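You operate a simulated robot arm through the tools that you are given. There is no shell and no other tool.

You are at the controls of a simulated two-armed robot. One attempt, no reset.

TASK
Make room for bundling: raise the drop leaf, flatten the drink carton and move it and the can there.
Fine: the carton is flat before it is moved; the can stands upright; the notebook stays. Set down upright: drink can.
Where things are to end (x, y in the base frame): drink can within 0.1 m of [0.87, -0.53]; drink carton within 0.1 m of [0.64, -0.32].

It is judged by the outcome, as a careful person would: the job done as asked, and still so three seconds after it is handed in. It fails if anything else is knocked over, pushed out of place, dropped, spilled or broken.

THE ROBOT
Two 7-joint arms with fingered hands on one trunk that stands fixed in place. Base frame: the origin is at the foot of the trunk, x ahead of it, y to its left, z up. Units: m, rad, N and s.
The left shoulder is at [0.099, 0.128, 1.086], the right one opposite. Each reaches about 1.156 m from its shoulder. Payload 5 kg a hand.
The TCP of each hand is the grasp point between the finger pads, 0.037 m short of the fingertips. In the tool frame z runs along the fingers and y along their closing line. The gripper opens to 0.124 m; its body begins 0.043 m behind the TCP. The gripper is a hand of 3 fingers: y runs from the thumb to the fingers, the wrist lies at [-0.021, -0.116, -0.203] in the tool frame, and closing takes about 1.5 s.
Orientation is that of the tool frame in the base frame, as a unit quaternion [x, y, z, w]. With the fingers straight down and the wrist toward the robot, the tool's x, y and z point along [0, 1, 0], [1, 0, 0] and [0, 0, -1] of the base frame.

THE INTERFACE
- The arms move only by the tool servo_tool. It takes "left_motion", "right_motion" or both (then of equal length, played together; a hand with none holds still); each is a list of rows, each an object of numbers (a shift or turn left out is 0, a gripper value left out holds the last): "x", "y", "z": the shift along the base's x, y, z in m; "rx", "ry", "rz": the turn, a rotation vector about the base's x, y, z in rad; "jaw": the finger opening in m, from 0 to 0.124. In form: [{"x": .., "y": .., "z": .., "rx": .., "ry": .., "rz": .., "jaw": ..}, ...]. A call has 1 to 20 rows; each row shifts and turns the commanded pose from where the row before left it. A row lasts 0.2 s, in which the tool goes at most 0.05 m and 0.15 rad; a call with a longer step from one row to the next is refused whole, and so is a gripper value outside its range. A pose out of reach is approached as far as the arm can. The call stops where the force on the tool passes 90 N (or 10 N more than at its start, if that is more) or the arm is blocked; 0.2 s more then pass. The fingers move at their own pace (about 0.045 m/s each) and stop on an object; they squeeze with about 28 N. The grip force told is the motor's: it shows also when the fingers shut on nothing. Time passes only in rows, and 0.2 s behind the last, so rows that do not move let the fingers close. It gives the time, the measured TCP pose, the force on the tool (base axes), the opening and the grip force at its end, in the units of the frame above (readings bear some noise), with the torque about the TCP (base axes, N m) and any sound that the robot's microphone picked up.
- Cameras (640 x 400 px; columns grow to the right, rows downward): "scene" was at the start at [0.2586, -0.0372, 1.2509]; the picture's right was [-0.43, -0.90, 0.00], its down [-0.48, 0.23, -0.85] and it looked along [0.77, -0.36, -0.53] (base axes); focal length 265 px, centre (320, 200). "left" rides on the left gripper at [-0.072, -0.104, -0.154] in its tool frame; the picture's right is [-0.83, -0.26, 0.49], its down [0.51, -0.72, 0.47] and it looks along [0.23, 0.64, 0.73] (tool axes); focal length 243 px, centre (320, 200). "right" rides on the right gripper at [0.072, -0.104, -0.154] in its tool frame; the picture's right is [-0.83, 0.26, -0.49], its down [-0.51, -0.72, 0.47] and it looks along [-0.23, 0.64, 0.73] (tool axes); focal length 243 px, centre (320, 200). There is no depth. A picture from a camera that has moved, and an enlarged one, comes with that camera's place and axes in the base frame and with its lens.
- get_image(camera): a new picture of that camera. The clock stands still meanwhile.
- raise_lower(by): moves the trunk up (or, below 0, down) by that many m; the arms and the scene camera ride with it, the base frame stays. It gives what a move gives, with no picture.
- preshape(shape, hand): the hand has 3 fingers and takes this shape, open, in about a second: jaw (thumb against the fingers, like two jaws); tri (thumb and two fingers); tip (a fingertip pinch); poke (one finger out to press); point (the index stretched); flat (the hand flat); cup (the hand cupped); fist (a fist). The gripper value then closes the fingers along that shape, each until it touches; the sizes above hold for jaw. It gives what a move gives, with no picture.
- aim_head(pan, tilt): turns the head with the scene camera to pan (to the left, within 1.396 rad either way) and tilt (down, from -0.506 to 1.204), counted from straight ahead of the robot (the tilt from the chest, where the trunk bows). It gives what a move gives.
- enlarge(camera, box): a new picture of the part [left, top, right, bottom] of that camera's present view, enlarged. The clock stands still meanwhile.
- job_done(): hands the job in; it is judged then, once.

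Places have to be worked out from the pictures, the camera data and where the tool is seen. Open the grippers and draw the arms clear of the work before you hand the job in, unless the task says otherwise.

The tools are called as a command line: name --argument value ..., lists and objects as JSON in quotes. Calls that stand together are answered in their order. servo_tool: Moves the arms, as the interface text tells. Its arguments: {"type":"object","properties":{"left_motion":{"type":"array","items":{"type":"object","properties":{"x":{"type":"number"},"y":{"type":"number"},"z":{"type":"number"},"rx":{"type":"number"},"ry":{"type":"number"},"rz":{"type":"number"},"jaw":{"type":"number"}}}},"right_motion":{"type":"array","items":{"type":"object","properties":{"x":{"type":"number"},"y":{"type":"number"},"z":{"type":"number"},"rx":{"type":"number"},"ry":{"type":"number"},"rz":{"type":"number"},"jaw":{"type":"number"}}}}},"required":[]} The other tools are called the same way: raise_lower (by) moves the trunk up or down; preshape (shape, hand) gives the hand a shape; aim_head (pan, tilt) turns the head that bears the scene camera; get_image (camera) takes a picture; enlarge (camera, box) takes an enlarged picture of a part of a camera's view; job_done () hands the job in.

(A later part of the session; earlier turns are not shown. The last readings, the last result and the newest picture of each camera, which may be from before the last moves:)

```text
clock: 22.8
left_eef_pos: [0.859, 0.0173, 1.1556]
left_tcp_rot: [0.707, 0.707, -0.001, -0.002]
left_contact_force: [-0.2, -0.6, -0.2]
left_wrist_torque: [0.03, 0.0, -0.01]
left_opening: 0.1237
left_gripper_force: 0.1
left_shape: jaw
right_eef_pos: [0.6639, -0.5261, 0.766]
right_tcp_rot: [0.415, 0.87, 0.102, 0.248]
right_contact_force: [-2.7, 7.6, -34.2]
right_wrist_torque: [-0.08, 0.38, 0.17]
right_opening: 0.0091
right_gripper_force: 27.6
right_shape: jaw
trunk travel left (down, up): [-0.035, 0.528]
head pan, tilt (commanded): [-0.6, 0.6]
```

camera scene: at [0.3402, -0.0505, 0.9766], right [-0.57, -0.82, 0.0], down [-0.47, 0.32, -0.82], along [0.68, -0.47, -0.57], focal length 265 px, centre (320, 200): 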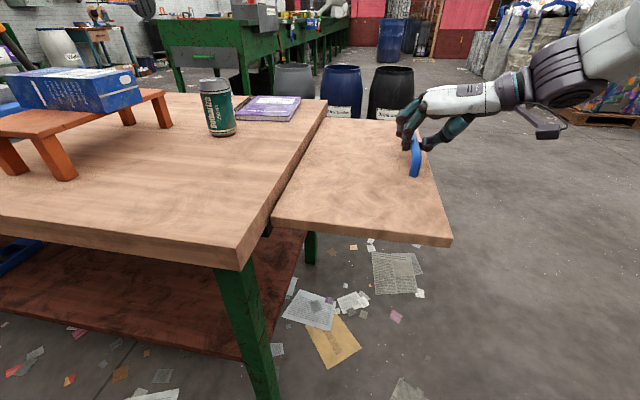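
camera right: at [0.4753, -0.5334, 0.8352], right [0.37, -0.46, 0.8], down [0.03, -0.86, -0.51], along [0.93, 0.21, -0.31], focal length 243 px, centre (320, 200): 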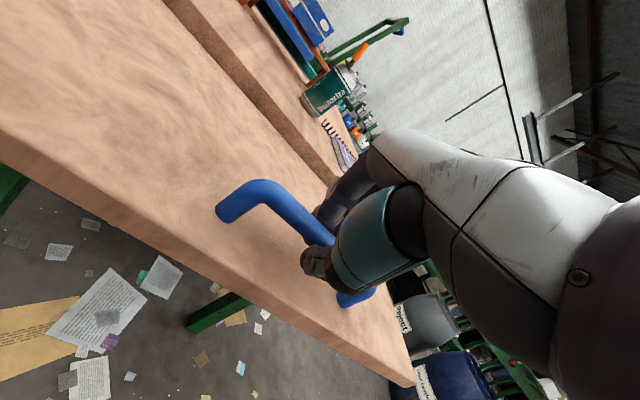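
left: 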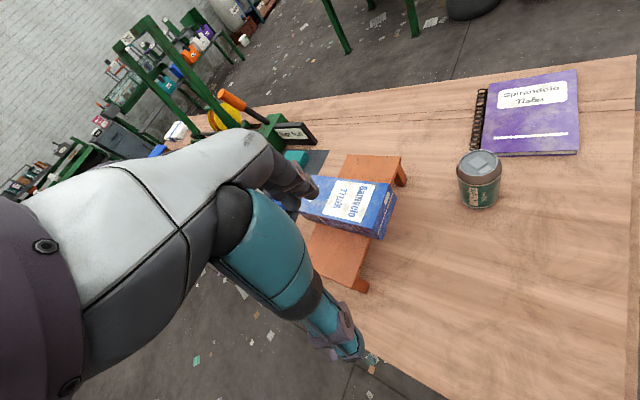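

Force drops with the leaf not moving. I ease further down in small steps.

servo_tool --right_motion '[{"z": -0.005}, {}]'

servo_tool --right_motion '[{"z": -0.005}, {}]'

```text
clock: 23.4
left_eef_pos: [0.8582, 0.0179, 1.1582]
left_tcp_rot: [0.707, 0.707, -0.001, 0.0]
left_contact_force: [-0.1, -0.9, -0.5]
left_wrist_torque: [-0.03, 0.0, 0.01]
left_opening: 0.1236
left_gripper_force: 0.0
left_shape: jaw
right_eef_pos: [0.6644, -0.5239, 0.7627]
right_tcp_rot: [0.414, 0.869, 0.102, 0.25]
right_contact_force: [0.0, -1.6, -9.8]
right_wrist_torque: [-0.11, 0.08, -0.03]
right_opening: 0.0103
right_gripper_force: 27.8
right_shape: jaw
trunk travel left (down, up): [-0.035, 0.528]
head pan, tilt (commanded): [-0.6, 0.6]
```

```text
clock: 24.0
left_eef_pos: [0.8551, 0.0185, 1.1586]
left_tcp_rot: [0.708, 0.707, 0.0, 0.0]
left_contact_force: [0.5, 0.3, -0.4]
left_wrist_torque: [0.02, 0.0, 0.03]
left_opening: 0.1236
left_gripper_force: 0.0
left_shape: jaw
right_eef_pos: [0.6632, -0.5252, 0.7576]
right_tcp_rot: [0.414, 0.869, 0.103, 0.25]
right_contact_force: [-0.9, -6.9, -0.1]
right_wrist_torque: [-0.09, 0.05, -0.09]
right_opening: 0.0112
right_gripper_force: 27.4
right_shape: jaw
trunk travel left (down, up): [-0.035, 0.528]
head pan, tilt (commanded): [-0.6, 0.6]
```

At this point the vertical force is about zero. One more small step down tells whether the leaf is resting on a catch or still following the hand.

servo_tool --right_motion '[{"z": -0.004}, {}]'

enlarge --camera "scene" --box '[220, 80, 480, 270]'

```text
clock: 24.6
left_eef_pos: [0.857, 0.0184, 1.1572]
left_tcp_rot: [0.707, 0.707, 0.0, 0.0]
left_contact_force: [-0.5, -0.4, -0.2]
left_wrist_torque: [-0.01, -0.01, -0.01]
left_opening: 0.1237
left_gripper_force: 0.0
left_shape: jaw
right_eef_pos: [0.6635, -0.524, 0.7538]
right_tcp_rot: [0.413, 0.87, 0.103, 0.249]
right_contact_force: [-1.7, -3.5, -1.0]
right_wrist_torque: [-0.06, 0.0, -0.04]
right_opening: 0.0108
right_gripper_force: 27.8
right_shape: jaw
trunk travel left (down, up): [-0.035, 0.528]
head pan, tilt (commanded): [-0.6, 0.6]
```

```text
2.11 times, centred on (350, 175) of scene
camera zoom: at [0.3347, -0.049, 0.9791], right [-0.56, -0.83, 0.0], down [-0.47, 0.32, -0.83], along [0.68, -0.47, -0.57], focal length 558 px, centre (257, 253)
```

zoom: 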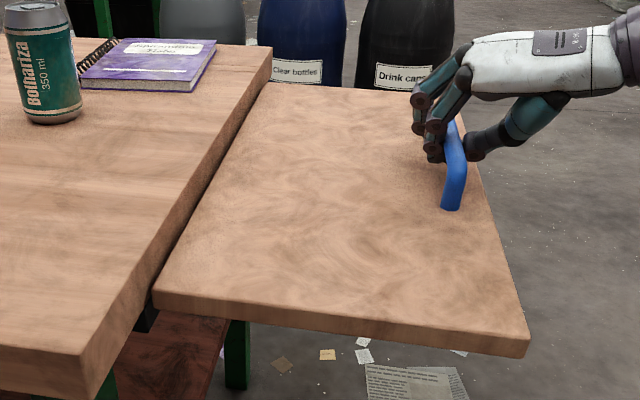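

The leaf dropped 1 cm with the hand and seems held by hinge friction with near zero load. I bring it back up firmly to its stop before testing a release.

servo_tool --right_motion '[{"z": 0.006}, {"z": 0.006}, {"z": 0.005}, {"z": 0.004}, {}]'

```text
clock: 25.8
left_eef_pos: [0.8636, 0.0156, 1.1517]
left_tcp_rot: [0.707, 0.707, 0.0, -0.003]
left_contact_force: [-0.1, -0.4, -0.2]
left_wrist_torque: [-0.01, -0.02, -0.02]
left_opening: 0.1235
left_gripper_force: 0.1
left_shape: jaw
right_eef_pos: [0.6659, -0.5244, 0.7655]
right_tcp_rot: [0.414, 0.871, 0.103, 0.245]
right_contact_force: [8.9, 14.5, -64.6]
right_wrist_torque: [0.02, 0.21, 0.25]
right_opening: 0.0082
right_gripper_force: 28.1
right_shape: jaw
trunk travel left (down, up): [-0.035, 0.528]
head pan, tilt (commanded): [-0.6, 0.6]
```

Back on the stop at 65 N with no click heard. I ease the preload and open the fingers only slightly, keeping the thumb just under the bar as a safety.

servo_tool --right_motion '[{"z": -0.005}, {"z": -0.004}, {"jaw": 0.03}, {}, {}, {}]'

enlarge --camera "scene" --box '[220, 80, 480, 270]'

```text
clock: 27.2
left_eef_pos: [0.8561, 0.0185, 1.1575]
left_tcp_rot: [0.707, 0.708, -0.001, 0.0]
left_contact_force: [-0.3, 0.5, 0.8]
left_wrist_torque: [0.01, 0.01, 0.04]
left_opening: 0.1235
left_gripper_force: 0.0
left_shape: jaw
right_eef_pos: [0.6609, -0.5238, 0.7654]
right_tcp_rot: [0.414, 0.869, 0.102, 0.25]
right_contact_force: [0.5, -0.9, 0.3]
right_wrist_torque: [0.0, -0.02, -0.02]
right_opening: 0.0297
right_gripper_force: 0.0
right_shape: jaw
trunk travel left (down, up): [-0.035, 0.528]
head pan, tilt (commanded): [-0.6, 0.6]
```

```text
2.11 times, centred on (350, 175) of scene
camera zoom: at [0.3347, -0.0487, 0.9792], right [-0.56, -0.83, 0.0], down [-0.47, 0.32, -0.83], along [0.68, -0.47, -0.56], focal length 558 px, centre (257, 253)
```

zoom: 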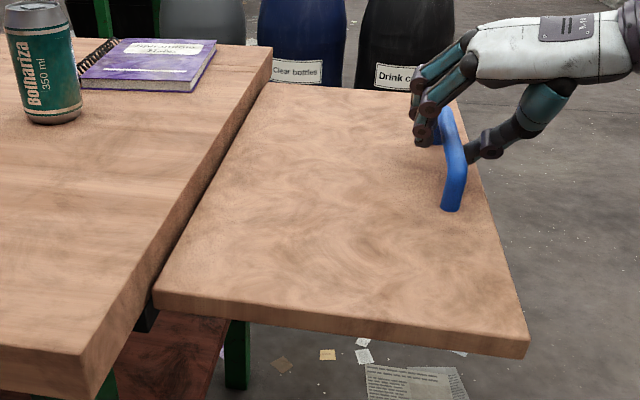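

The fingers are off the bar with zero force and the leaf stays level (both edges compute to z≈0.71). I let some seconds pass to see whether it creeps down.

servo_tool --right_motion '[{}, {}, {}, {}, {}, {}, {}, {}, {}, {}, {}, {}, {}, {}, {}]'

enlarge --camera "scene" --box '[220, 80, 480, 270]'

get_image --camera "right"

```text
clock: 30.4
left_eef_pos: [0.856, 0.0187, 1.1578]
left_tcp_rot: [0.707, 0.707, 0.0, 0.0]
left_contact_force: [0.2, 0.0, 0.1]
left_wrist_torque: [-0.03, 0.0, 0.02]
left_opening: 0.1241
left_gripper_force: 0.0
left_shape: jaw
right_eef_pos: [0.6612, -0.5247, 0.7648]
right_tcp_rot: [0.414, 0.869, 0.103, 0.25]
right_contact_force: [-0.2, 0.9, 0.2]
right_wrist_torque: [0.0, 0.02, -0.03]
right_opening: 0.0297
right_gripper_force: 0.1
right_shape: jaw
trunk travel left (down, up): [-0.035, 0.528]
head pan, tilt (commanded): [-0.6, 0.6]
```

```text
2.11 times, centred on (350, 175) of scene
camera zoom: at [0.3347, -0.0487, 0.9791], right [-0.56, -0.83, 0.0], down [-0.47, 0.32, -0.83], along [0.68, -0.47, -0.56], focal length 558 px, centre (257, 253)
```

zoom: 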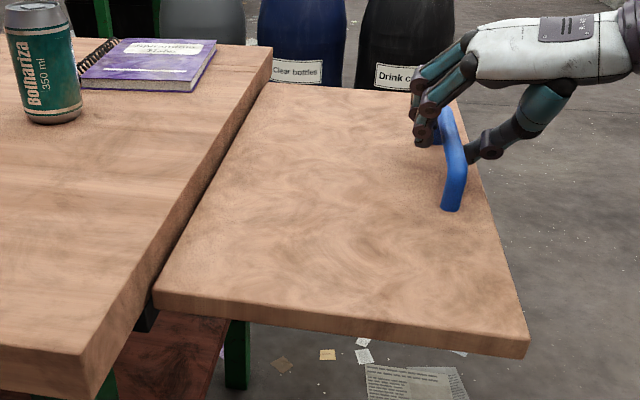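

```text
taken
camera right: at [0.4731, -0.5303, 0.8322], right [0.36, -0.46, 0.81], down [0.03, -0.86, -0.5], along [0.93, 0.21, -0.3], focal length 243 px, centre (320, 200)
```

right: 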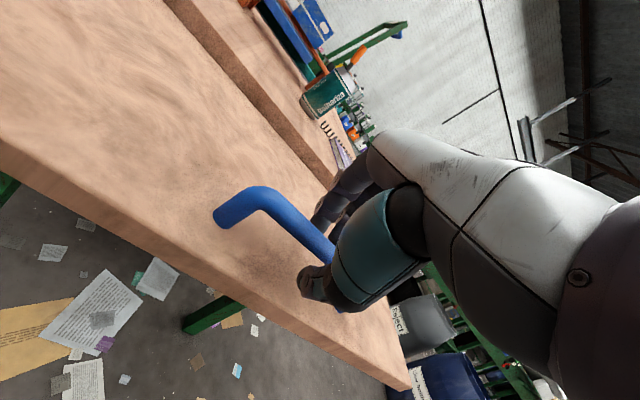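

The leaf holds steady for 3 s unaided. I withdraw the right hand backward along its fingers, away from the bar and up.

servo_tool --right_motion '[{"x": -0.0101, "y": 0.0005, "z": 0.0172}, {"x": -0.0152, "y": 0.0007, "z": 0.0259}, {"x": -0.0152, "y": 0.0007, "z": 0.0259}, {"x": -0.0152, "z": 0.0259}, {"z": 0.04}, {"z": 0.04}, {"z": 0.04}]'

get_image --camera "scene"

```text
clock: 32.0
left_eef_pos: [0.8567, 0.0191, 1.1593]
left_tcp_rot: [0.708, 0.707, 0.0, 0.0]
left_contact_force: [0.4, 0.4, -0.3]
left_wrist_torque: [-0.02, 0.03, 0.0]
left_opening: 0.1238
left_gripper_force: 0.1
left_shape: jaw
right_eef_pos: [0.6052, -0.5225, 0.9838]
right_tcp_rot: [0.413, 0.87, 0.103, 0.249]
right_contact_force: [-0.4, 0.4, 0.0]
right_wrist_torque: [-0.04, 0.02, -0.01]
right_opening: 0.0297
right_gripper_force: 0.1
right_shape: jaw
trunk travel left (down, up): [-0.035, 0.528]
head pan, tilt (commanded): [-0.6, 0.6]
```

```text
taken
camera scene: at [0.3345, -0.0483, 0.9792], right [-0.56, -0.83, 0.0], down [-0.47, 0.32, -0.83], along [0.68, -0.47, -0.56], focal length 265 px, centre (320, 200)
```

scene: 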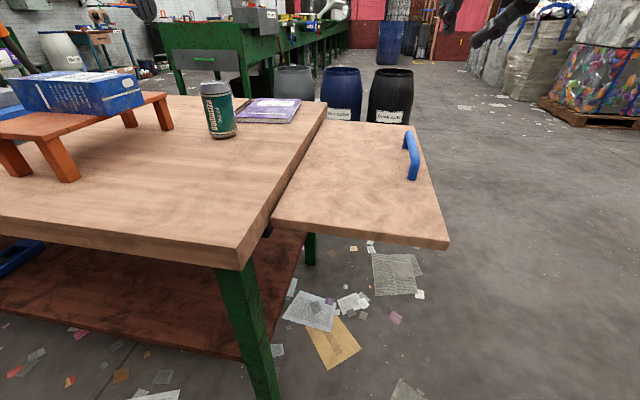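

The leaf stays up with the hand clear. I raise the trunk back for the table work and look again, with the head toward the carton.

raise_lower --by 0.24

preshape --shape "fist" --hand "left"

aim_head --pan -0.2 --tilt 0.5

get_image --camera "scene"

get_image --camera "left"

```text
clock: 34.5
left_eef_pos: [0.8572, 0.0184, 1.3985]
left_tcp_rot: [0.706, 0.708, 0.0, 0.0]
left_contact_force: [-0.1, 0.9, 0.3]
left_wrist_torque: [0.0, 0.02, -0.04]
left_opening: 0.1236
left_gripper_force: 0.1
left_shape: jaw
right_eef_pos: [0.6067, -0.5229, 1.2187]
right_tcp_rot: [0.413, 0.87, 0.102, 0.249]
right_contact_force: [-0.1, -0.1, -0.7]
right_wrist_torque: [0.0, -0.01, -0.01]
right_opening: 0.0296
right_gripper_force: 0.1
right_shape: jaw
trunk travel left (down, up): [-0.275, 0.288]
head pan, tilt (commanded): [-0.6, 0.6]
```

```text
clock: 35.4
left_eef_pos: [0.8564, 0.018, 1.3983]
left_tcp_rot: [0.707, 0.707, 0.0, 0.0]
left_contact_force: [0.0, 0.9, 0.2]
left_wrist_torque: [0.02, 0.01, -0.01]
left_opening: 0.0
left_gripper_force: 0.0
left_shape: fist
right_eef_pos: [0.606, -0.5219, 1.2192]
right_tcp_rot: [0.414, 0.869, 0.103, 0.25]
right_contact_force: [0.5, -0.2, 0.2]
right_wrist_torque: [-0.02, 0.01, -0.03]
right_opening: 0.0299
right_gripper_force: 0.1
right_shape: jaw
trunk travel left (down, up): [-0.275, 0.288]
head pan, tilt (commanded): [-0.6, 0.6]
```

```text
clock: 36.3
left_eef_pos: [0.8571, 0.0188, 1.3987]
left_tcp_rot: [0.708, 0.706, 0.0, 0.0]
left_contact_force: [0.1, 1.0, 0.5]
left_wrist_torque: [0.02, 0.0, 0.02]
left_opening: 0.0002
left_gripper_force: 0.0
left_shape: fist
right_eef_pos: [0.606, -0.5217, 1.2195]
right_tcp_rot: [0.413, 0.87, 0.103, 0.249]
right_contact_force: [1.0, 0.1, 0.4]
right_wrist_torque: [0.02, 0.02, 0.01]
right_opening: 0.03
right_gripper_force: 0.2
right_shape: jaw
trunk travel left (down, up): [-0.275, 0.288]
head pan, tilt (commanded): [-0.201, 0.499]
```

```text
taken
camera scene: at [0.2668, -0.017, 1.256], right [-0.2, -0.98, 0.0], down [-0.47, 0.1, -0.88], along [0.86, -0.18, -0.48], focal length 265 px, centre (320, 200)
```

scene: 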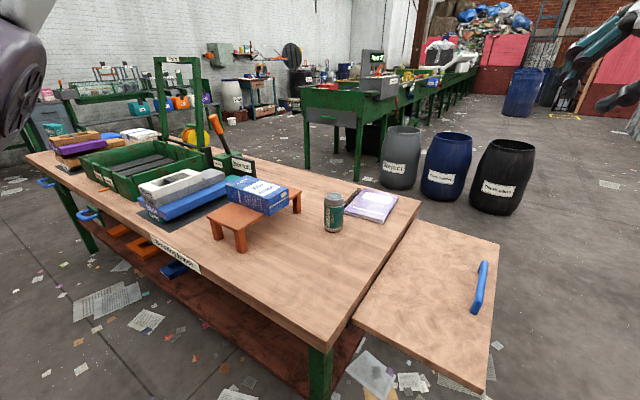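

```text
taken
camera left: at [0.751, -0.0532, 1.5517], right [-0.26, -0.83, -0.49], down [-0.72, 0.51, -0.47], along [0.64, 0.23, -0.73], focal length 243 px, centre (320, 200)
```

left: 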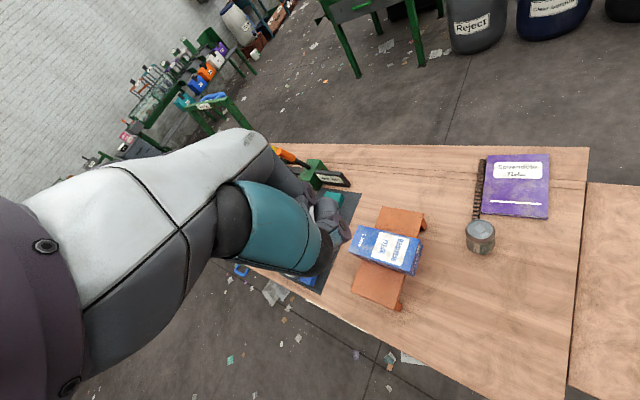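

Leaf is up and level, nothing disturbed. I bring the left fist over the carton, still about 20 cm above it, to see where the fist sits relative to the carton.

servo_tool --left_motion '[{"x": 0.0241, "y": 0.0015, "z": -0.035}, {"x": 0.0241, "y": 0.0015, "z": -0.035}, {"x": 0.0241, "y": 0.0015, "z": -0.035}, {"x": 0.0241, "y": 0.0015, "z": -0.035}, {"x": 0.0241, "y": 0.0015, "z": -0.035}, {"x": 0.0241, "y": 0.0015, "z": -0.035}, {"x": 0.0241, "y": 0.0015, "z": -0.035}, {"x": 0.0241, "y": 0.0015, "z": -0.03}]'

get_image --camera "scene"

get_image --camera "left"

```text
clock: 38.1
left_eef_pos: [1.0518, 0.0303, 1.1227]
left_tcp_rot: [0.707, 0.707, 0.0, 0.0]
left_contact_force: [-0.1, 0.4, 0.1]
left_wrist_torque: [-0.03, 0.05, 0.01]
left_opening: 0.0
left_gripper_force: 0.0
left_shape: fist
right_eef_pos: [0.6076, -0.5229, 1.2192]
right_tcp_rot: [0.414, 0.87, 0.102, 0.249]
right_contact_force: [0.7, -0.6, 0.1]
right_wrist_torque: [0.0, 0.02, 0.0]
right_opening: 0.0298
right_gripper_force: 0.2
right_shape: jaw
trunk travel left (down, up): [-0.275, 0.288]
head pan, tilt (commanded): [-0.201, 0.499]
```

```text
taken
camera scene: at [0.2676, -0.0171, 1.2558], right [-0.2, -0.98, 0.0], down [-0.47, 0.1, -0.88], along [0.86, -0.17, -0.48], focal length 265 px, centre (320, 200)
```

scene: 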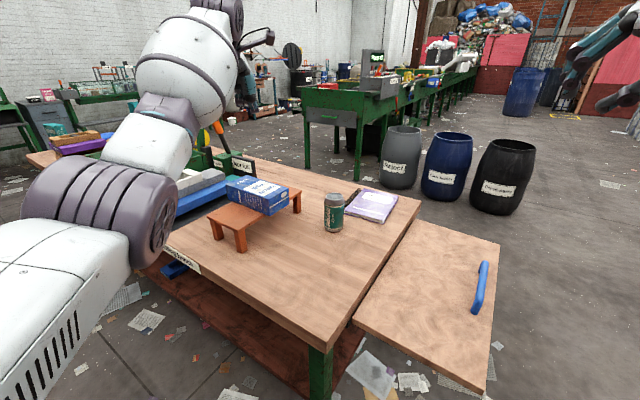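

```text
taken
camera left: at [0.9459, -0.0412, 1.2763], right [-0.26, -0.83, -0.49], down [-0.72, 0.51, -0.47], along [0.64, 0.23, -0.73], focal length 243 px, centre (320, 200)
```

left: 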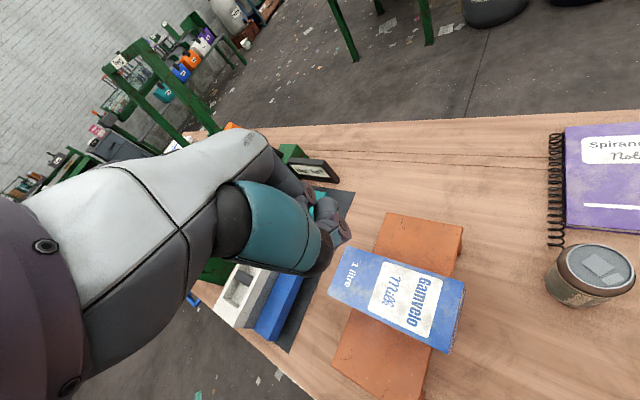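

I zoom on the fist in the scene view and the left view.

enlarge --camera "scene" --box '[140, 0, 340, 260]'

enlarge --camera "left" --box '[200, 120, 480, 380]'

```text
1.54 times, centred on (240, 130) of scene
camera zoom: at [0.2676, -0.0171, 1.2558], right [-0.2, -0.98, 0.0], down [-0.47, 0.1, -0.88], along [0.86, -0.17, -0.48], focal length 408 px, centre (443, 308)
```

zoom: 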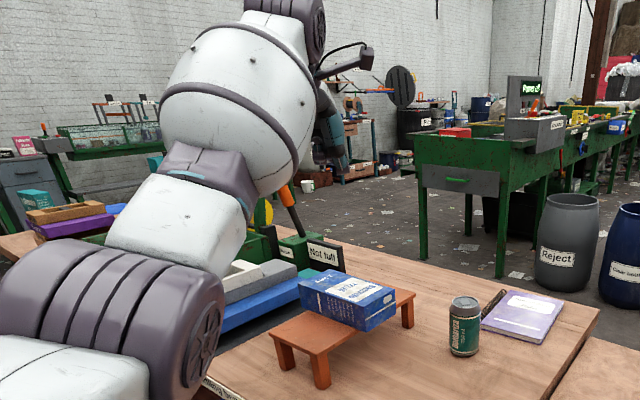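

```text
1.54 times, centred on (340, 250) of left
camera zoom: at [0.9459, -0.0412, 1.2763], right [-0.26, -0.83, -0.49], down [-0.72, 0.51, -0.47], along [0.64, 0.23, -0.73], focal length 373 px, centre (289, 123)
```

zoom: 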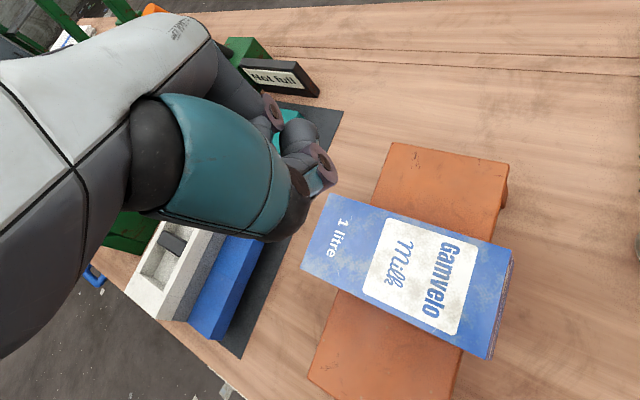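

The forearm hides the fist in the scene view; I check what the right-hand camera sees from its side.

get_image --camera "right"

```text
taken
camera right: at [0.4194, -0.5282, 1.2867], right [0.36, -0.46, 0.81], down [0.03, -0.86, -0.5], along [0.93, 0.21, -0.3], focal length 243 px, centre (320, 200)
```

right: 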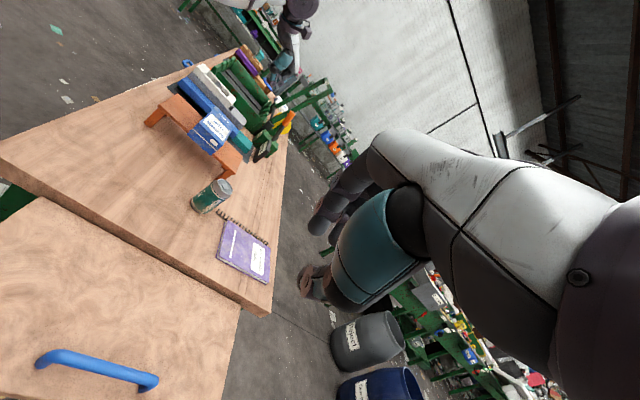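

The right camera sees both fist and carton from the side. I zoom in on it.

enlarge --camera "right" --box '[150, 10, 330, 190]'

```text
2.22 times, centred on (240, 100) of right
camera zoom: at [0.4194, -0.5282, 1.2867], right [0.36, -0.46, 0.81], down [0.03, -0.86, -0.5], along [0.93, 0.21, -0.3], focal length 539 px, centre (498, 422)
```

zoom: 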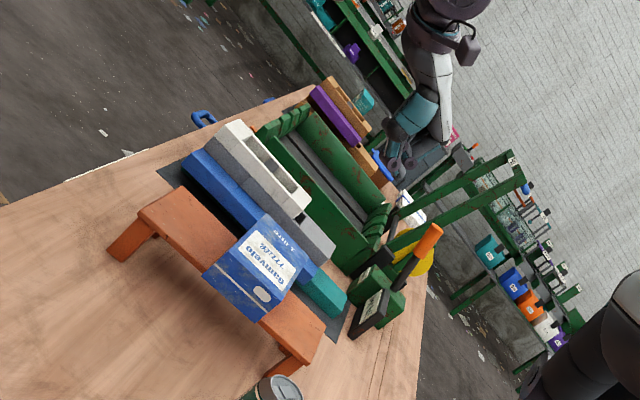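

I zoom tighter on the fist itself.

enlarge --camera "right" --box '[240, 20, 320, 90]'

```text
5.71 times, centred on (280, 55) of right
camera zoom: at [0.4194, -0.5282, 1.2867], right [0.36, -0.46, 0.81], down [0.03, -0.86, -0.5], along [0.93, 0.21, -0.3], focal length 1386 px, centre (549, 1029)
```

zoom: 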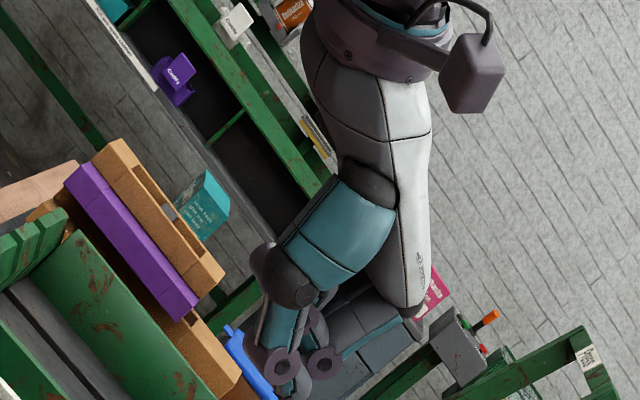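

The fist's lowest part is about level with the TCP. I lower it to about 4 cm above the carton, centred over the stool.

servo_tool --left_motion '[{"x": 0.003, "z": -0.038}, {"x": 0.003, "z": -0.038}, {"x": 0.003, "z": -0.038}, {"x": 0.003, "z": -0.038}, {"x": 0.002, "z": -0.033}, {}]'

enlarge --camera "right" --box '[180, 50, 300, 190]'

get_image --camera "left"

get_image --camera "scene"

```text
clock: 39.5
left_eef_pos: [1.0636, 0.0287, 0.9396]
left_tcp_rot: [0.707, 0.707, -0.001, 0.0]
left_contact_force: [-0.5, 0.1, 0.3]
left_wrist_torque: [0.01, -0.03, 0.0]
left_opening: 0.0
left_gripper_force: 0.0
left_shape: fist
right_eef_pos: [0.6068, -0.5219, 1.2201]
right_tcp_rot: [0.414, 0.87, 0.102, 0.249]
right_contact_force: [-0.1, 0.1, -0.9]
right_wrist_torque: [0.02, 0.0, 0.02]
right_opening: 0.0297
right_gripper_force: 0.0
right_shape: jaw
trunk travel left (down, up): [-0.275, 0.288]
head pan, tilt (commanded): [-0.201, 0.499]
```

```text
2.86 times, centred on (240, 120) of right
camera zoom: at [0.418, -0.528, 1.2873], right [0.36, -0.46, 0.81], down [0.03, -0.86, -0.5], along [0.93, 0.21, -0.3], focal length 693 px, centre (549, 429)
```

zoom: 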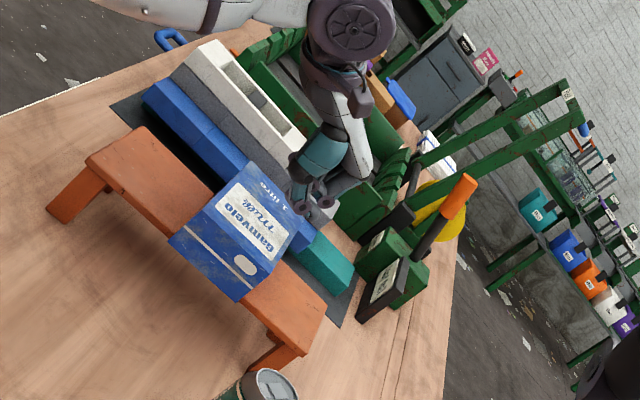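

```text
taken
camera left: at [0.9585, -0.0432, 1.0925], right [-0.26, -0.83, -0.49], down [-0.72, 0.51, -0.47], along [0.64, 0.23, -0.73], focal length 243 px, centre (320, 200)
```

left: 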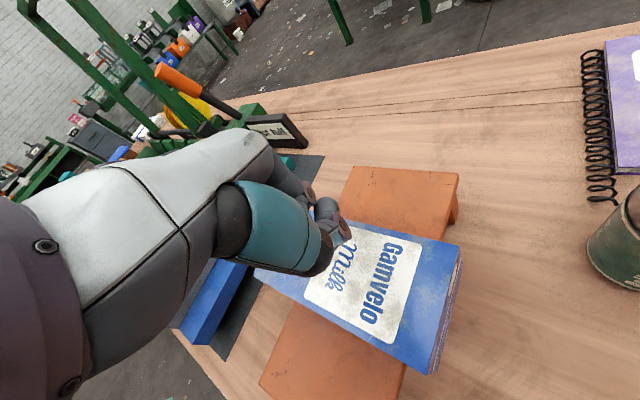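

```text
taken
camera scene: at [0.2662, -0.0169, 1.2562], right [-0.2, -0.98, 0.0], down [-0.47, 0.1, -0.88], along [0.86, -0.18, -0.48], focal length 265 px, centre (320, 200)
```

scene: 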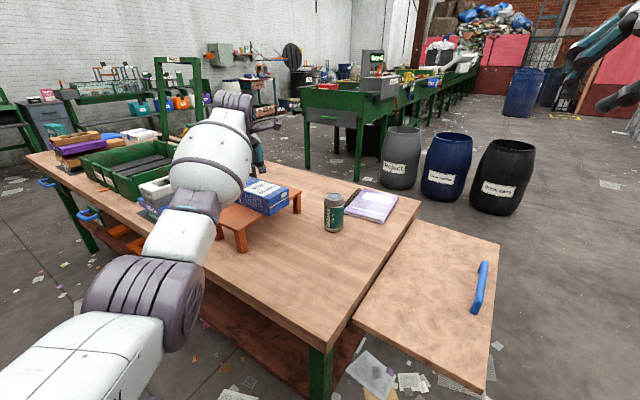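

I zoom tighter on the fist and carton to check they line up before pressing.

enlarge --camera "right" --box '[190, 90, 260, 160]'

enlarge --camera "scene" --box '[200, 120, 320, 260]'

```text
5.71 times, centred on (225, 125) of right
camera zoom: at [0.418, -0.528, 1.2873], right [0.36, -0.46, 0.81], down [0.03, -0.86, -0.5], along [0.93, 0.21, -0.3], focal length 1386 px, centre (863, 629)
```

zoom: 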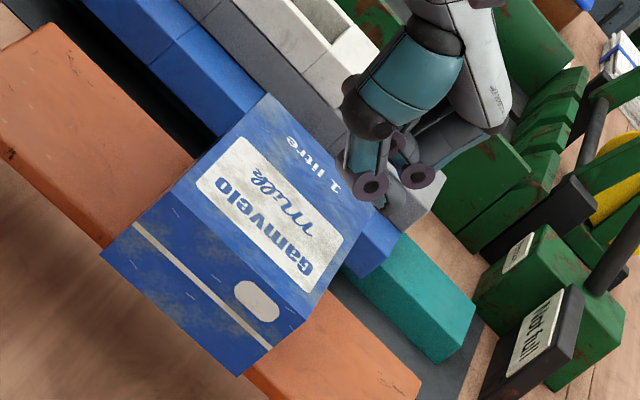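

```text
2.86 times, centred on (260, 190) of scene
camera zoom: at [0.2662, -0.0169, 1.2562], right [-0.2, -0.98, 0.0], down [-0.47, 0.1, -0.88], along [0.86, -0.18, -0.48], focal length 758 px, centre (491, 229)
```

zoom: 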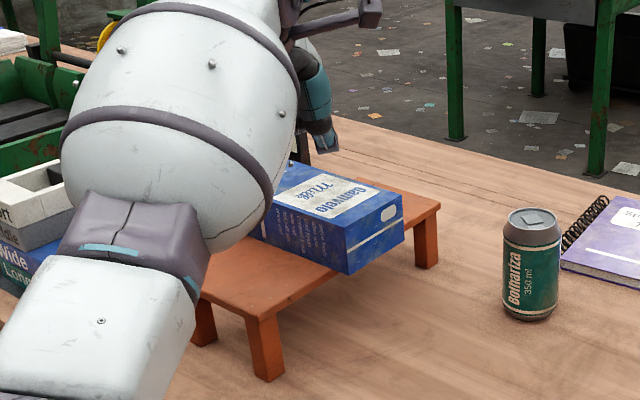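

The TCP projects right onto the carton's top centre (and near the stool centre). I descend slowly until contact.

servo_tool --left_motion '[{"z": -0.012}, {"z": -0.012}, {"z": -0.01}, {"z": -0.008}, {"z": -0.006}]'

```text
clock: 40.7
left_eef_pos: [1.0604, 0.0294, 0.8947]
left_tcp_rot: [0.707, 0.707, 0.002, 0.003]
left_contact_force: [-2.5, -0.4, 15.5]
left_wrist_torque: [-0.37, -0.28, -0.04]
left_opening: 0.0
left_gripper_force: 0.0
left_shape: fist
right_eef_pos: [0.6033, -0.5238, 1.2215]
right_tcp_rot: [0.414, 0.869, 0.104, 0.25]
right_contact_force: [0.3, 1.2, -0.7]
right_wrist_torque: [-0.01, -0.02, -0.01]
right_opening: 0.0298
right_gripper_force: 0.1
right_shape: jaw
trunk travel left (down, up): [-0.275, 0.288]
head pan, tilt (commanded): [-0.201, 0.499]
```

Contact at 15 N; the torque shows the fist touches about 2.5 cm to the right of the TCP. I lift off, shift so the contact is centred on the carton and come down again.

servo_tool --left_motion '[{"z": 0.025}, {"x": -0.014, "y": 0.024}, {"z": -0.015}, {"z": -0.008}, {"z": -0.005}, {}]'

enlarge --camera "right" --box '[190, 90, 260, 160]'

```text
clock: 42.1
left_eef_pos: [1.0518, 0.0541, 0.8814]
left_tcp_rot: [0.707, 0.707, -0.002, -0.002]
left_contact_force: [0.1, 0.3, -1.0]
left_wrist_torque: [0.0, 0.02, -0.04]
left_opening: 0.0
left_gripper_force: 0.0
left_shape: fist
right_eef_pos: [0.6087, -0.5219, 1.2183]
right_tcp_rot: [0.415, 0.869, 0.102, 0.249]
right_contact_force: [0.3, 0.3, -0.1]
right_wrist_torque: [-0.01, -0.03, 0.01]
right_opening: 0.0299
right_gripper_force: 0.0
right_shape: jaw
trunk travel left (down, up): [-0.275, 0.288]
head pan, tilt (commanded): [-0.201, 0.499]
```

```text
5.71 times, centred on (225, 125) of right
camera zoom: at [0.4215, -0.5281, 1.2857], right [0.36, -0.46, 0.81], down [0.03, -0.86, -0.5], along [0.93, 0.21, -0.3], focal length 1386 px, centre (863, 629)
```

zoom: 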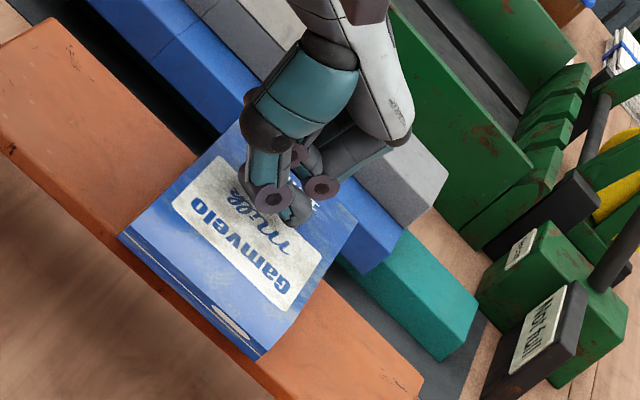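

The carton has already collapsed a good deal under the first press. I keep pressing down slowly at its centre to flatten it fully.

servo_tool --left_motion '[{"z": -0.006}, {"z": -0.006}, {"z": -0.006}, {"z": -0.005}, {}]'

enlarge --camera "right" --box '[190, 90, 260, 160]'

```text
clock: 43.3
left_eef_pos: [1.0501, 0.0553, 0.858]
left_tcp_rot: [0.707, 0.707, -0.002, -0.002]
left_contact_force: [0.8, -0.6, -0.1]
left_wrist_torque: [0.0, 0.0, 0.02]
left_opening: 0.0
left_gripper_force: 0.1
left_shape: fist
right_eef_pos: [0.6087, -0.5224, 1.219]
right_tcp_rot: [0.414, 0.869, 0.103, 0.248]
right_contact_force: [-0.1, 0.6, 0.4]
right_wrist_torque: [-0.01, 0.01, 0.0]
right_opening: 0.0299
right_gripper_force: 0.0
right_shape: jaw
trunk travel left (down, up): [-0.275, 0.288]
head pan, tilt (commanded): [-0.201, 0.499]
```

```text
5.71 times, centred on (225, 125) of right
camera zoom: at [0.4216, -0.528, 1.2856], right [0.36, -0.46, 0.81], down [0.03, -0.86, -0.5], along [0.93, 0.21, -0.3], focal length 1386 px, centre (863, 629)
```

zoom: 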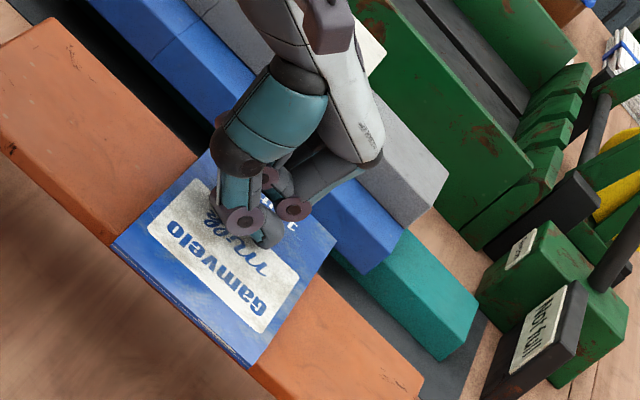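

The carton now looks nearly flat and the fist is not loaded. I go on down until I feel firm contact, to be sure it is flat.

servo_tool --left_motion '[{"z": -0.005}, {"z": -0.005}, {"z": -0.005}, {"z": -0.004}, {}]'

enlarge --camera "right" --box '[190, 90, 260, 160]'

```text
clock: 44.5
left_eef_pos: [1.0484, 0.0543, 0.8509]
left_tcp_rot: [0.707, 0.707, 0.002, 0.002]
left_contact_force: [-1.0, 1.0, 21.7]
left_wrist_torque: [-0.46, -0.35, 0.01]
left_opening: 0.0
left_gripper_force: 0.1
left_shape: fist
right_eef_pos: [0.6037, -0.5215, 1.222]
right_tcp_rot: [0.414, 0.869, 0.104, 0.25]
right_contact_force: [-0.7, 0.3, -0.8]
right_wrist_torque: [0.01, 0.02, 0.0]
right_opening: 0.0299
right_gripper_force: 0.1
right_shape: jaw
trunk travel left (down, up): [-0.275, 0.288]
head pan, tilt (commanded): [-0.201, 0.499]
```

```text
5.71 times, centred on (225, 125) of right
camera zoom: at [0.4152, -0.528, 1.2884], right [0.36, -0.46, 0.81], down [0.03, -0.86, -0.5], along [0.93, 0.21, -0.29], focal length 1386 px, centre (863, 629)
```

zoom: 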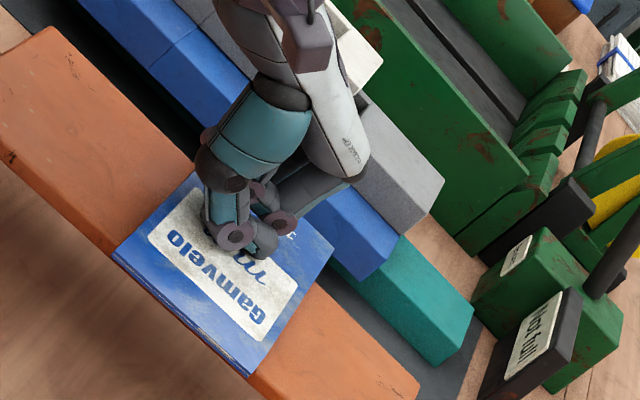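

Firm contact now at TCP z 0.851 (carton about 1 cm thick). I press a bit harder to make sure it is fully flat.

servo_tool --left_motion '[{"z": -0.004}, {"z": -0.004}, {"z": -0.004}, {}, {}]'

```text
clock: 45.7
left_eef_pos: [1.0462, 0.0551, 0.8487]
left_tcp_rot: [0.707, 0.707, 0.006, 0.006]
left_contact_force: [-4.5, 5.7, 57.0]
left_wrist_torque: [-1.38, -0.05, -0.14]
left_opening: 0.119
left_gripper_force: 0.1
left_shape: fist
right_eef_pos: [0.5975, -0.5217, 1.2245]
right_tcp_rot: [0.414, 0.868, 0.105, 0.253]
right_contact_force: [0.0, -1.1, -0.3]
right_wrist_torque: [-0.01, 0.01, 0.0]
right_opening: 0.0297
right_gripper_force: 0.2
right_shape: jaw
trunk travel left (down, up): [-0.275, 0.288]
head pan, tilt (commanded): [-0.201, 0.499]
```

At 57 N the top hardly moves, so it is flat against the stool. I lift the fist straight off and look at the carton.

servo_tool --left_motion '[{"z": 0.01}, {"z": 0.015}, {"z": 0.03}, {"z": 0.04}, {"z": 0.04}, {"z": 0.04}, {"z": 0.04}, {"z": 0.04}]'

enlarge --camera "right" --box '[180, 80, 260, 160]'

get_image --camera "left"

enlarge --camera "scene" --box '[200, 120, 320, 260]'

```text
clock: 47.5
left_eef_pos: [1.0477, 0.0536, 1.0916]
left_tcp_rot: [0.707, 0.707, 0.0, 0.0]
left_contact_force: [-0.8, 0.7, -0.2]
left_wrist_torque: [-0.04, -0.03, 0.05]
left_opening: 0.0
left_gripper_force: 0.0
left_shape: fist
right_eef_pos: [0.6061, -0.5209, 1.2205]
right_tcp_rot: [0.414, 0.87, 0.103, 0.249]
right_contact_force: [-0.6, 0.2, -0.1]
right_wrist_torque: [-0.02, -0.02, 0.02]
right_opening: 0.0296
right_gripper_force: 0.2
right_shape: jaw
trunk travel left (down, up): [-0.275, 0.288]
head pan, tilt (commanded): [-0.201, 0.499]
```

```text
5.00 times, centred on (220, 120) of right
camera zoom: at [0.4171, -0.528, 1.2876], right [0.36, -0.46, 0.81], down [0.03, -0.86, -0.5], along [0.93, 0.21, -0.3], focal length 1213 px, centre (820, 600)
```

zoom: 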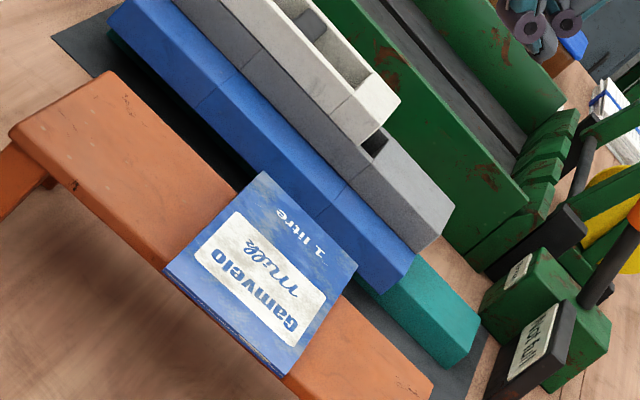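

```text
taken
camera left: at [0.9426, -0.0179, 1.2442], right [-0.26, -0.83, -0.49], down [-0.72, 0.51, -0.47], along [0.64, 0.23, -0.73], focal length 243 px, centre (320, 200)
```

left: 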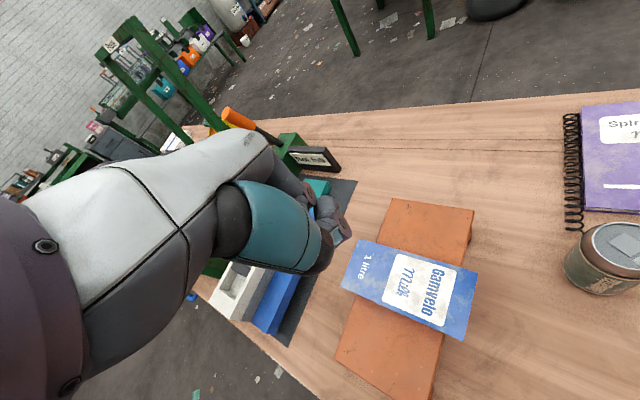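

```text
2.86 times, centred on (260, 190) of scene
camera zoom: at [0.2654, -0.0169, 1.2564], right [-0.2, -0.98, 0.0], down [-0.47, 0.1, -0.88], along [0.86, -0.18, -0.48], focal length 758 px, centre (491, 229)
```

zoom: 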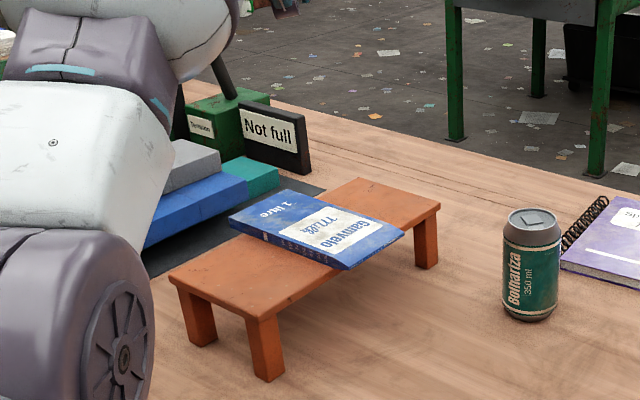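

The carton is flat (about 1.2 cm) and unmoved, centred near (1.06, 0.03) with its long side along (0.71, 0.70). I'll pick it with the left hand from above across its 9 cm width: open the left hand and yaw it -45°.

preshape --shape "jaw" --hand "left"

servo_tool --left_motion '[{"rz": -0.131, "x": 0.002, "y": -0.004}, {"rz": -0.131, "x": 0.002, "y": -0.004}, {"rz": -0.131, "x": 0.002, "y": -0.004}, {"rz": -0.131, "x": 0.002, "y": -0.004}, {"rz": -0.131, "x": 0.002, "y": -0.004}, {"rz": -0.13, "x": 0.002, "y": -0.005}]' --right_motion '[{"x": -0.015, "y": -0.03}, {"x": -0.015, "y": -0.03}, {"x": -0.015, "y": -0.03}, {"x": -0.015, "y": -0.03}, {"x": -0.015, "y": -0.03}, {"x": -0.015, "y": -0.03}]'

get_image --camera "left"

get_image --camera "scene"

```text
clock: 48.4
left_eef_pos: [1.0492, 0.0542, 1.0886]
left_tcp_rot: [0.707, 0.707, 0.0, 0.0]
left_contact_force: [0.0, 0.0, -0.5]
left_wrist_torque: [-0.01, 0.01, -0.03]
left_opening: 0.1236
left_gripper_force: 0.1
left_shape: jaw
right_eef_pos: [0.6074, -0.5221, 1.2199]
right_tcp_rot: [0.414, 0.869, 0.104, 0.249]
right_contact_force: [-0.1, 0.0, -0.2]
right_wrist_torque: [0.02, 0.01, -0.01]
right_opening: 0.0296
right_gripper_force: 0.0
right_shape: jaw
trunk travel left (down, up): [-0.275, 0.288]
head pan, tilt (commanded): [-0.201, 0.499]
```

```text
clock: 49.8
left_eef_pos: [1.0578, 0.0284, 1.09]
left_tcp_rot: [0.924, 0.382, 0.001, -0.001]
left_contact_force: [-0.5, -0.5, -0.6]
left_wrist_torque: [0.04, 0.0, 0.01]
left_opening: 0.1237
left_gripper_force: 0.0
left_shape: jaw
right_eef_pos: [0.5166, -0.703, 1.2188]
right_tcp_rot: [0.415, 0.869, 0.104, 0.25]
right_contact_force: [-0.5, -0.2, 0.0]
right_wrist_torque: [0.01, -0.05, 0.01]
right_opening: 0.0297
right_gripper_force: 0.0
right_shape: jaw
trunk travel left (down, up): [-0.275, 0.288]
head pan, tilt (commanded): [-0.201, 0.499]
```

```text
taken
camera left: at [0.9321, 0.0513, 1.2434], right [-0.77, -0.4, -0.49], down [-0.15, 0.87, -0.47], along [0.62, -0.29, -0.73], focal length 243 px, centre (320, 200)
```

left: 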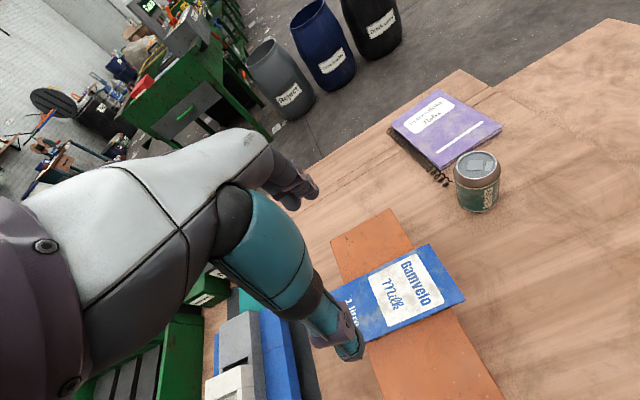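

```text
taken
camera scene: at [0.2649, -0.0182, 1.2565], right [-0.2, -0.98, 0.0], down [-0.47, 0.1, -0.88], along [0.86, -0.17, -0.48], focal length 265 px, centre (320, 200)
```

scene: 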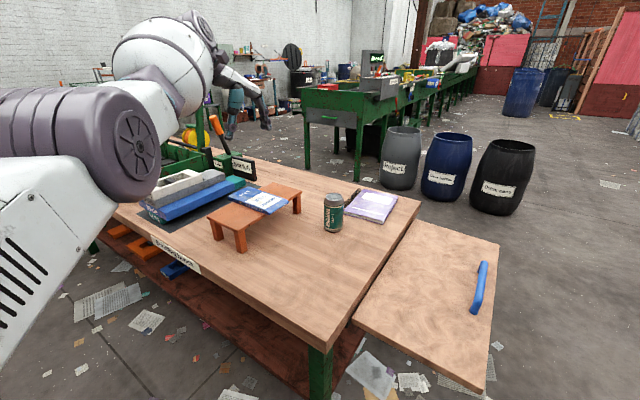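

Both views agree on the carton centre (1.06, 0.028). I lower the open left hand until the fingertips are just above carton level, then check alignment.

servo_tool --left_motion '[{"x": 0.0005, "z": -0.04}, {"x": 0.0005, "z": -0.04}, {"x": 0.0005, "z": -0.04}, {"x": 0.0005, "z": -0.04}, {"x": 0.0005, "z": -0.035}, {}]'

get_image --camera "left"

enlarge --camera "scene" --box '[190, 110, 330, 270]'

```text
clock: 51.2
left_eef_pos: [1.0637, 0.0317, 0.8939]
left_tcp_rot: [0.924, 0.383, 0.001, 0.0]
left_contact_force: [-0.1, 1.4, 0.4]
left_wrist_torque: [-0.01, -0.01, 0.01]
left_opening: 0.1237
left_gripper_force: 0.0
left_shape: jaw
right_eef_pos: [0.5173, -0.7015, 1.2176]
right_tcp_rot: [0.414, 0.869, 0.103, 0.25]
right_contact_force: [0.3, 0.4, 0.1]
right_wrist_torque: [0.03, -0.02, -0.01]
right_opening: 0.0299
right_gripper_force: 0.2
right_shape: jaw
trunk travel left (down, up): [-0.275, 0.288]
head pan, tilt (commanded): [-0.201, 0.499]
```

```text
taken
camera left: at [0.937, 0.0544, 1.0475], right [-0.77, -0.4, -0.49], down [-0.15, 0.87, -0.47], along [0.62, -0.29, -0.73], focal length 243 px, centre (320, 200)
```

left: 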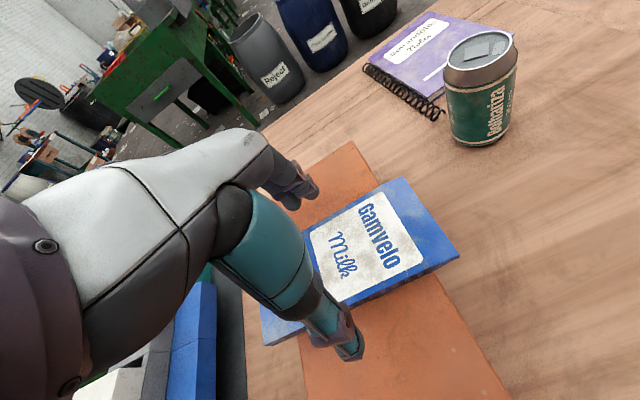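

```text
2.50 times, centred on (260, 190) of scene
camera zoom: at [0.2665, -0.017, 1.2562], right [-0.2, -0.98, 0.0], down [-0.47, 0.1, -0.88], along [0.86, -0.17, -0.48], focal length 663 px, centre (470, 225)
```

zoom: 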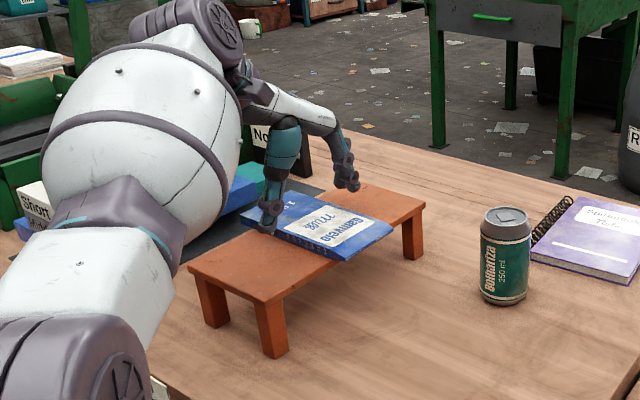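

The fingers bracket the carton properly on both long sides. I lower in small steps until the fingertips lightly touch the stool.

servo_tool --left_motion '[{"z": -0.01}, {"z": -0.006}, {"z": -0.004}, {}]'

servo_tool --left_motion '[{"z": -0.003}, {}]'

servo_tool --left_motion '[{"z": -0.003}, {}]'

```text
clock: 52.2
left_eef_pos: [1.0632, 0.0302, 0.8739]
left_tcp_rot: [0.924, 0.383, 0.0, 0.0]
left_contact_force: [-0.5, 0.5, -1.1]
left_wrist_torque: [-0.02, 0.02, 0.0]
left_opening: 0.1238
left_gripper_force: 0.0
left_shape: jaw
right_eef_pos: [0.5196, -0.7024, 1.2174]
right_tcp_rot: [0.414, 0.869, 0.103, 0.249]
right_contact_force: [-0.3, -0.1, 0.0]
right_wrist_torque: [0.0, 0.01, 0.01]
right_opening: 0.03
right_gripper_force: 0.1
right_shape: jaw
trunk travel left (down, up): [-0.275, 0.288]
head pan, tilt (commanded): [-0.201, 0.499]
```

```text
clock: 52.8
left_eef_pos: [1.0644, 0.0302, 0.8686]
left_tcp_rot: [0.924, 0.382, 0.0, 0.001]
left_contact_force: [-0.6, -0.3, 0.8]
left_wrist_torque: [-0.01, -0.02, 0.0]
left_opening: 0.124
left_gripper_force: 0.0
left_shape: jaw
right_eef_pos: [0.5168, -0.7006, 1.218]
right_tcp_rot: [0.413, 0.87, 0.104, 0.249]
right_contact_force: [-0.4, -0.4, -0.5]
right_wrist_torque: [0.04, -0.02, 0.01]
right_opening: 0.0298
right_gripper_force: 0.1
right_shape: jaw
trunk travel left (down, up): [-0.275, 0.288]
head pan, tilt (commanded): [-0.201, 0.499]
```

```text
clock: 53.4
left_eef_pos: [1.0635, 0.0301, 0.8683]
left_tcp_rot: [0.924, 0.383, 0.0, 0.001]
left_contact_force: [0.0, 0.4, 3.6]
left_wrist_torque: [-0.11, -0.21, 0.02]
left_opening: 0.1235
left_gripper_force: 0.0
left_shape: jaw
right_eef_pos: [0.5185, -0.7022, 1.2174]
right_tcp_rot: [0.414, 0.869, 0.103, 0.25]
right_contact_force: [0.4, -0.4, -0.3]
right_wrist_torque: [-0.02, 0.01, -0.03]
right_opening: 0.0299
right_gripper_force: 0.1
right_shape: jaw
trunk travel left (down, up): [-0.275, 0.288]
head pan, tilt (commanded): [-0.201, 0.499]
```

Fingertips just touched the stool (3.6 N at TCP z 0.868). I back off 1.5 mm and close on the carton's edges.

servo_tool --left_motion '[{"z": 0.0025, "jaw": 0.1}, {}, {}]'

servo_tool --left_motion '[{"jaw": 0.07}, {}, {}, {}, {}]'

get_image --camera "left"

```text
clock: 54.2
left_eef_pos: [1.062, 0.0293, 0.869]
left_tcp_rot: [0.924, 0.383, 0.0, 0.0]
left_contact_force: [-0.2, -0.4, 0.2]
left_wrist_torque: [-0.02, -0.02, -0.02]
left_opening: 0.1001
left_gripper_force: 0.1
left_shape: jaw
right_eef_pos: [0.5184, -0.702, 1.2169]
right_tcp_rot: [0.414, 0.87, 0.103, 0.249]
right_contact_force: [-0.7, 0.1, 0.2]
right_wrist_torque: [-0.02, 0.0, 0.02]
right_opening: 0.0301
right_gripper_force: 0.0
right_shape: jaw
trunk travel left (down, up): [-0.275, 0.288]
head pan, tilt (commanded): [-0.201, 0.499]
```

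```text
clock: 55.4
left_eef_pos: [1.063, 0.0293, 0.8702]
left_tcp_rot: [0.924, 0.382, 0.0, 0.0]
left_contact_force: [-0.4, -0.4, -0.8]
left_wrist_torque: [0.03, 0.04, 0.01]
left_opening: 0.0859
left_gripper_force: 28.1
left_shape: jaw
right_eef_pos: [0.5183, -0.7011, 1.2184]
right_tcp_rot: [0.413, 0.87, 0.103, 0.249]
right_contact_force: [0.2, -0.9, -0.5]
right_wrist_torque: [-0.01, -0.01, -0.02]
right_opening: 0.03
right_gripper_force: 0.0
right_shape: jaw
trunk travel left (down, up): [-0.275, 0.288]
head pan, tilt (commanded): [-0.201, 0.499]
```

```text
taken
camera left: at [0.9369, 0.0522, 1.0233], right [-0.77, -0.4, -0.49], down [-0.15, 0.87, -0.47], along [0.62, -0.29, -0.73], focal length 243 px, centre (320, 200)
```

left: 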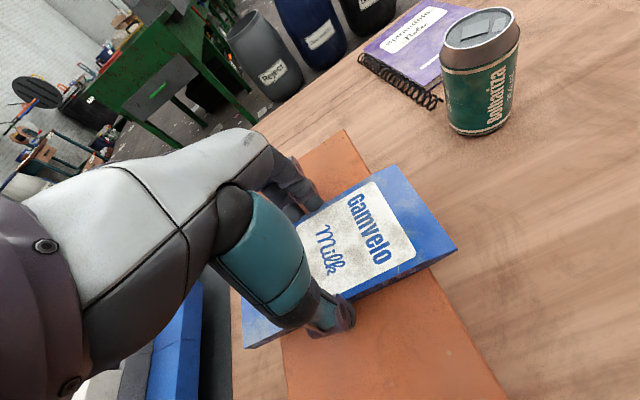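

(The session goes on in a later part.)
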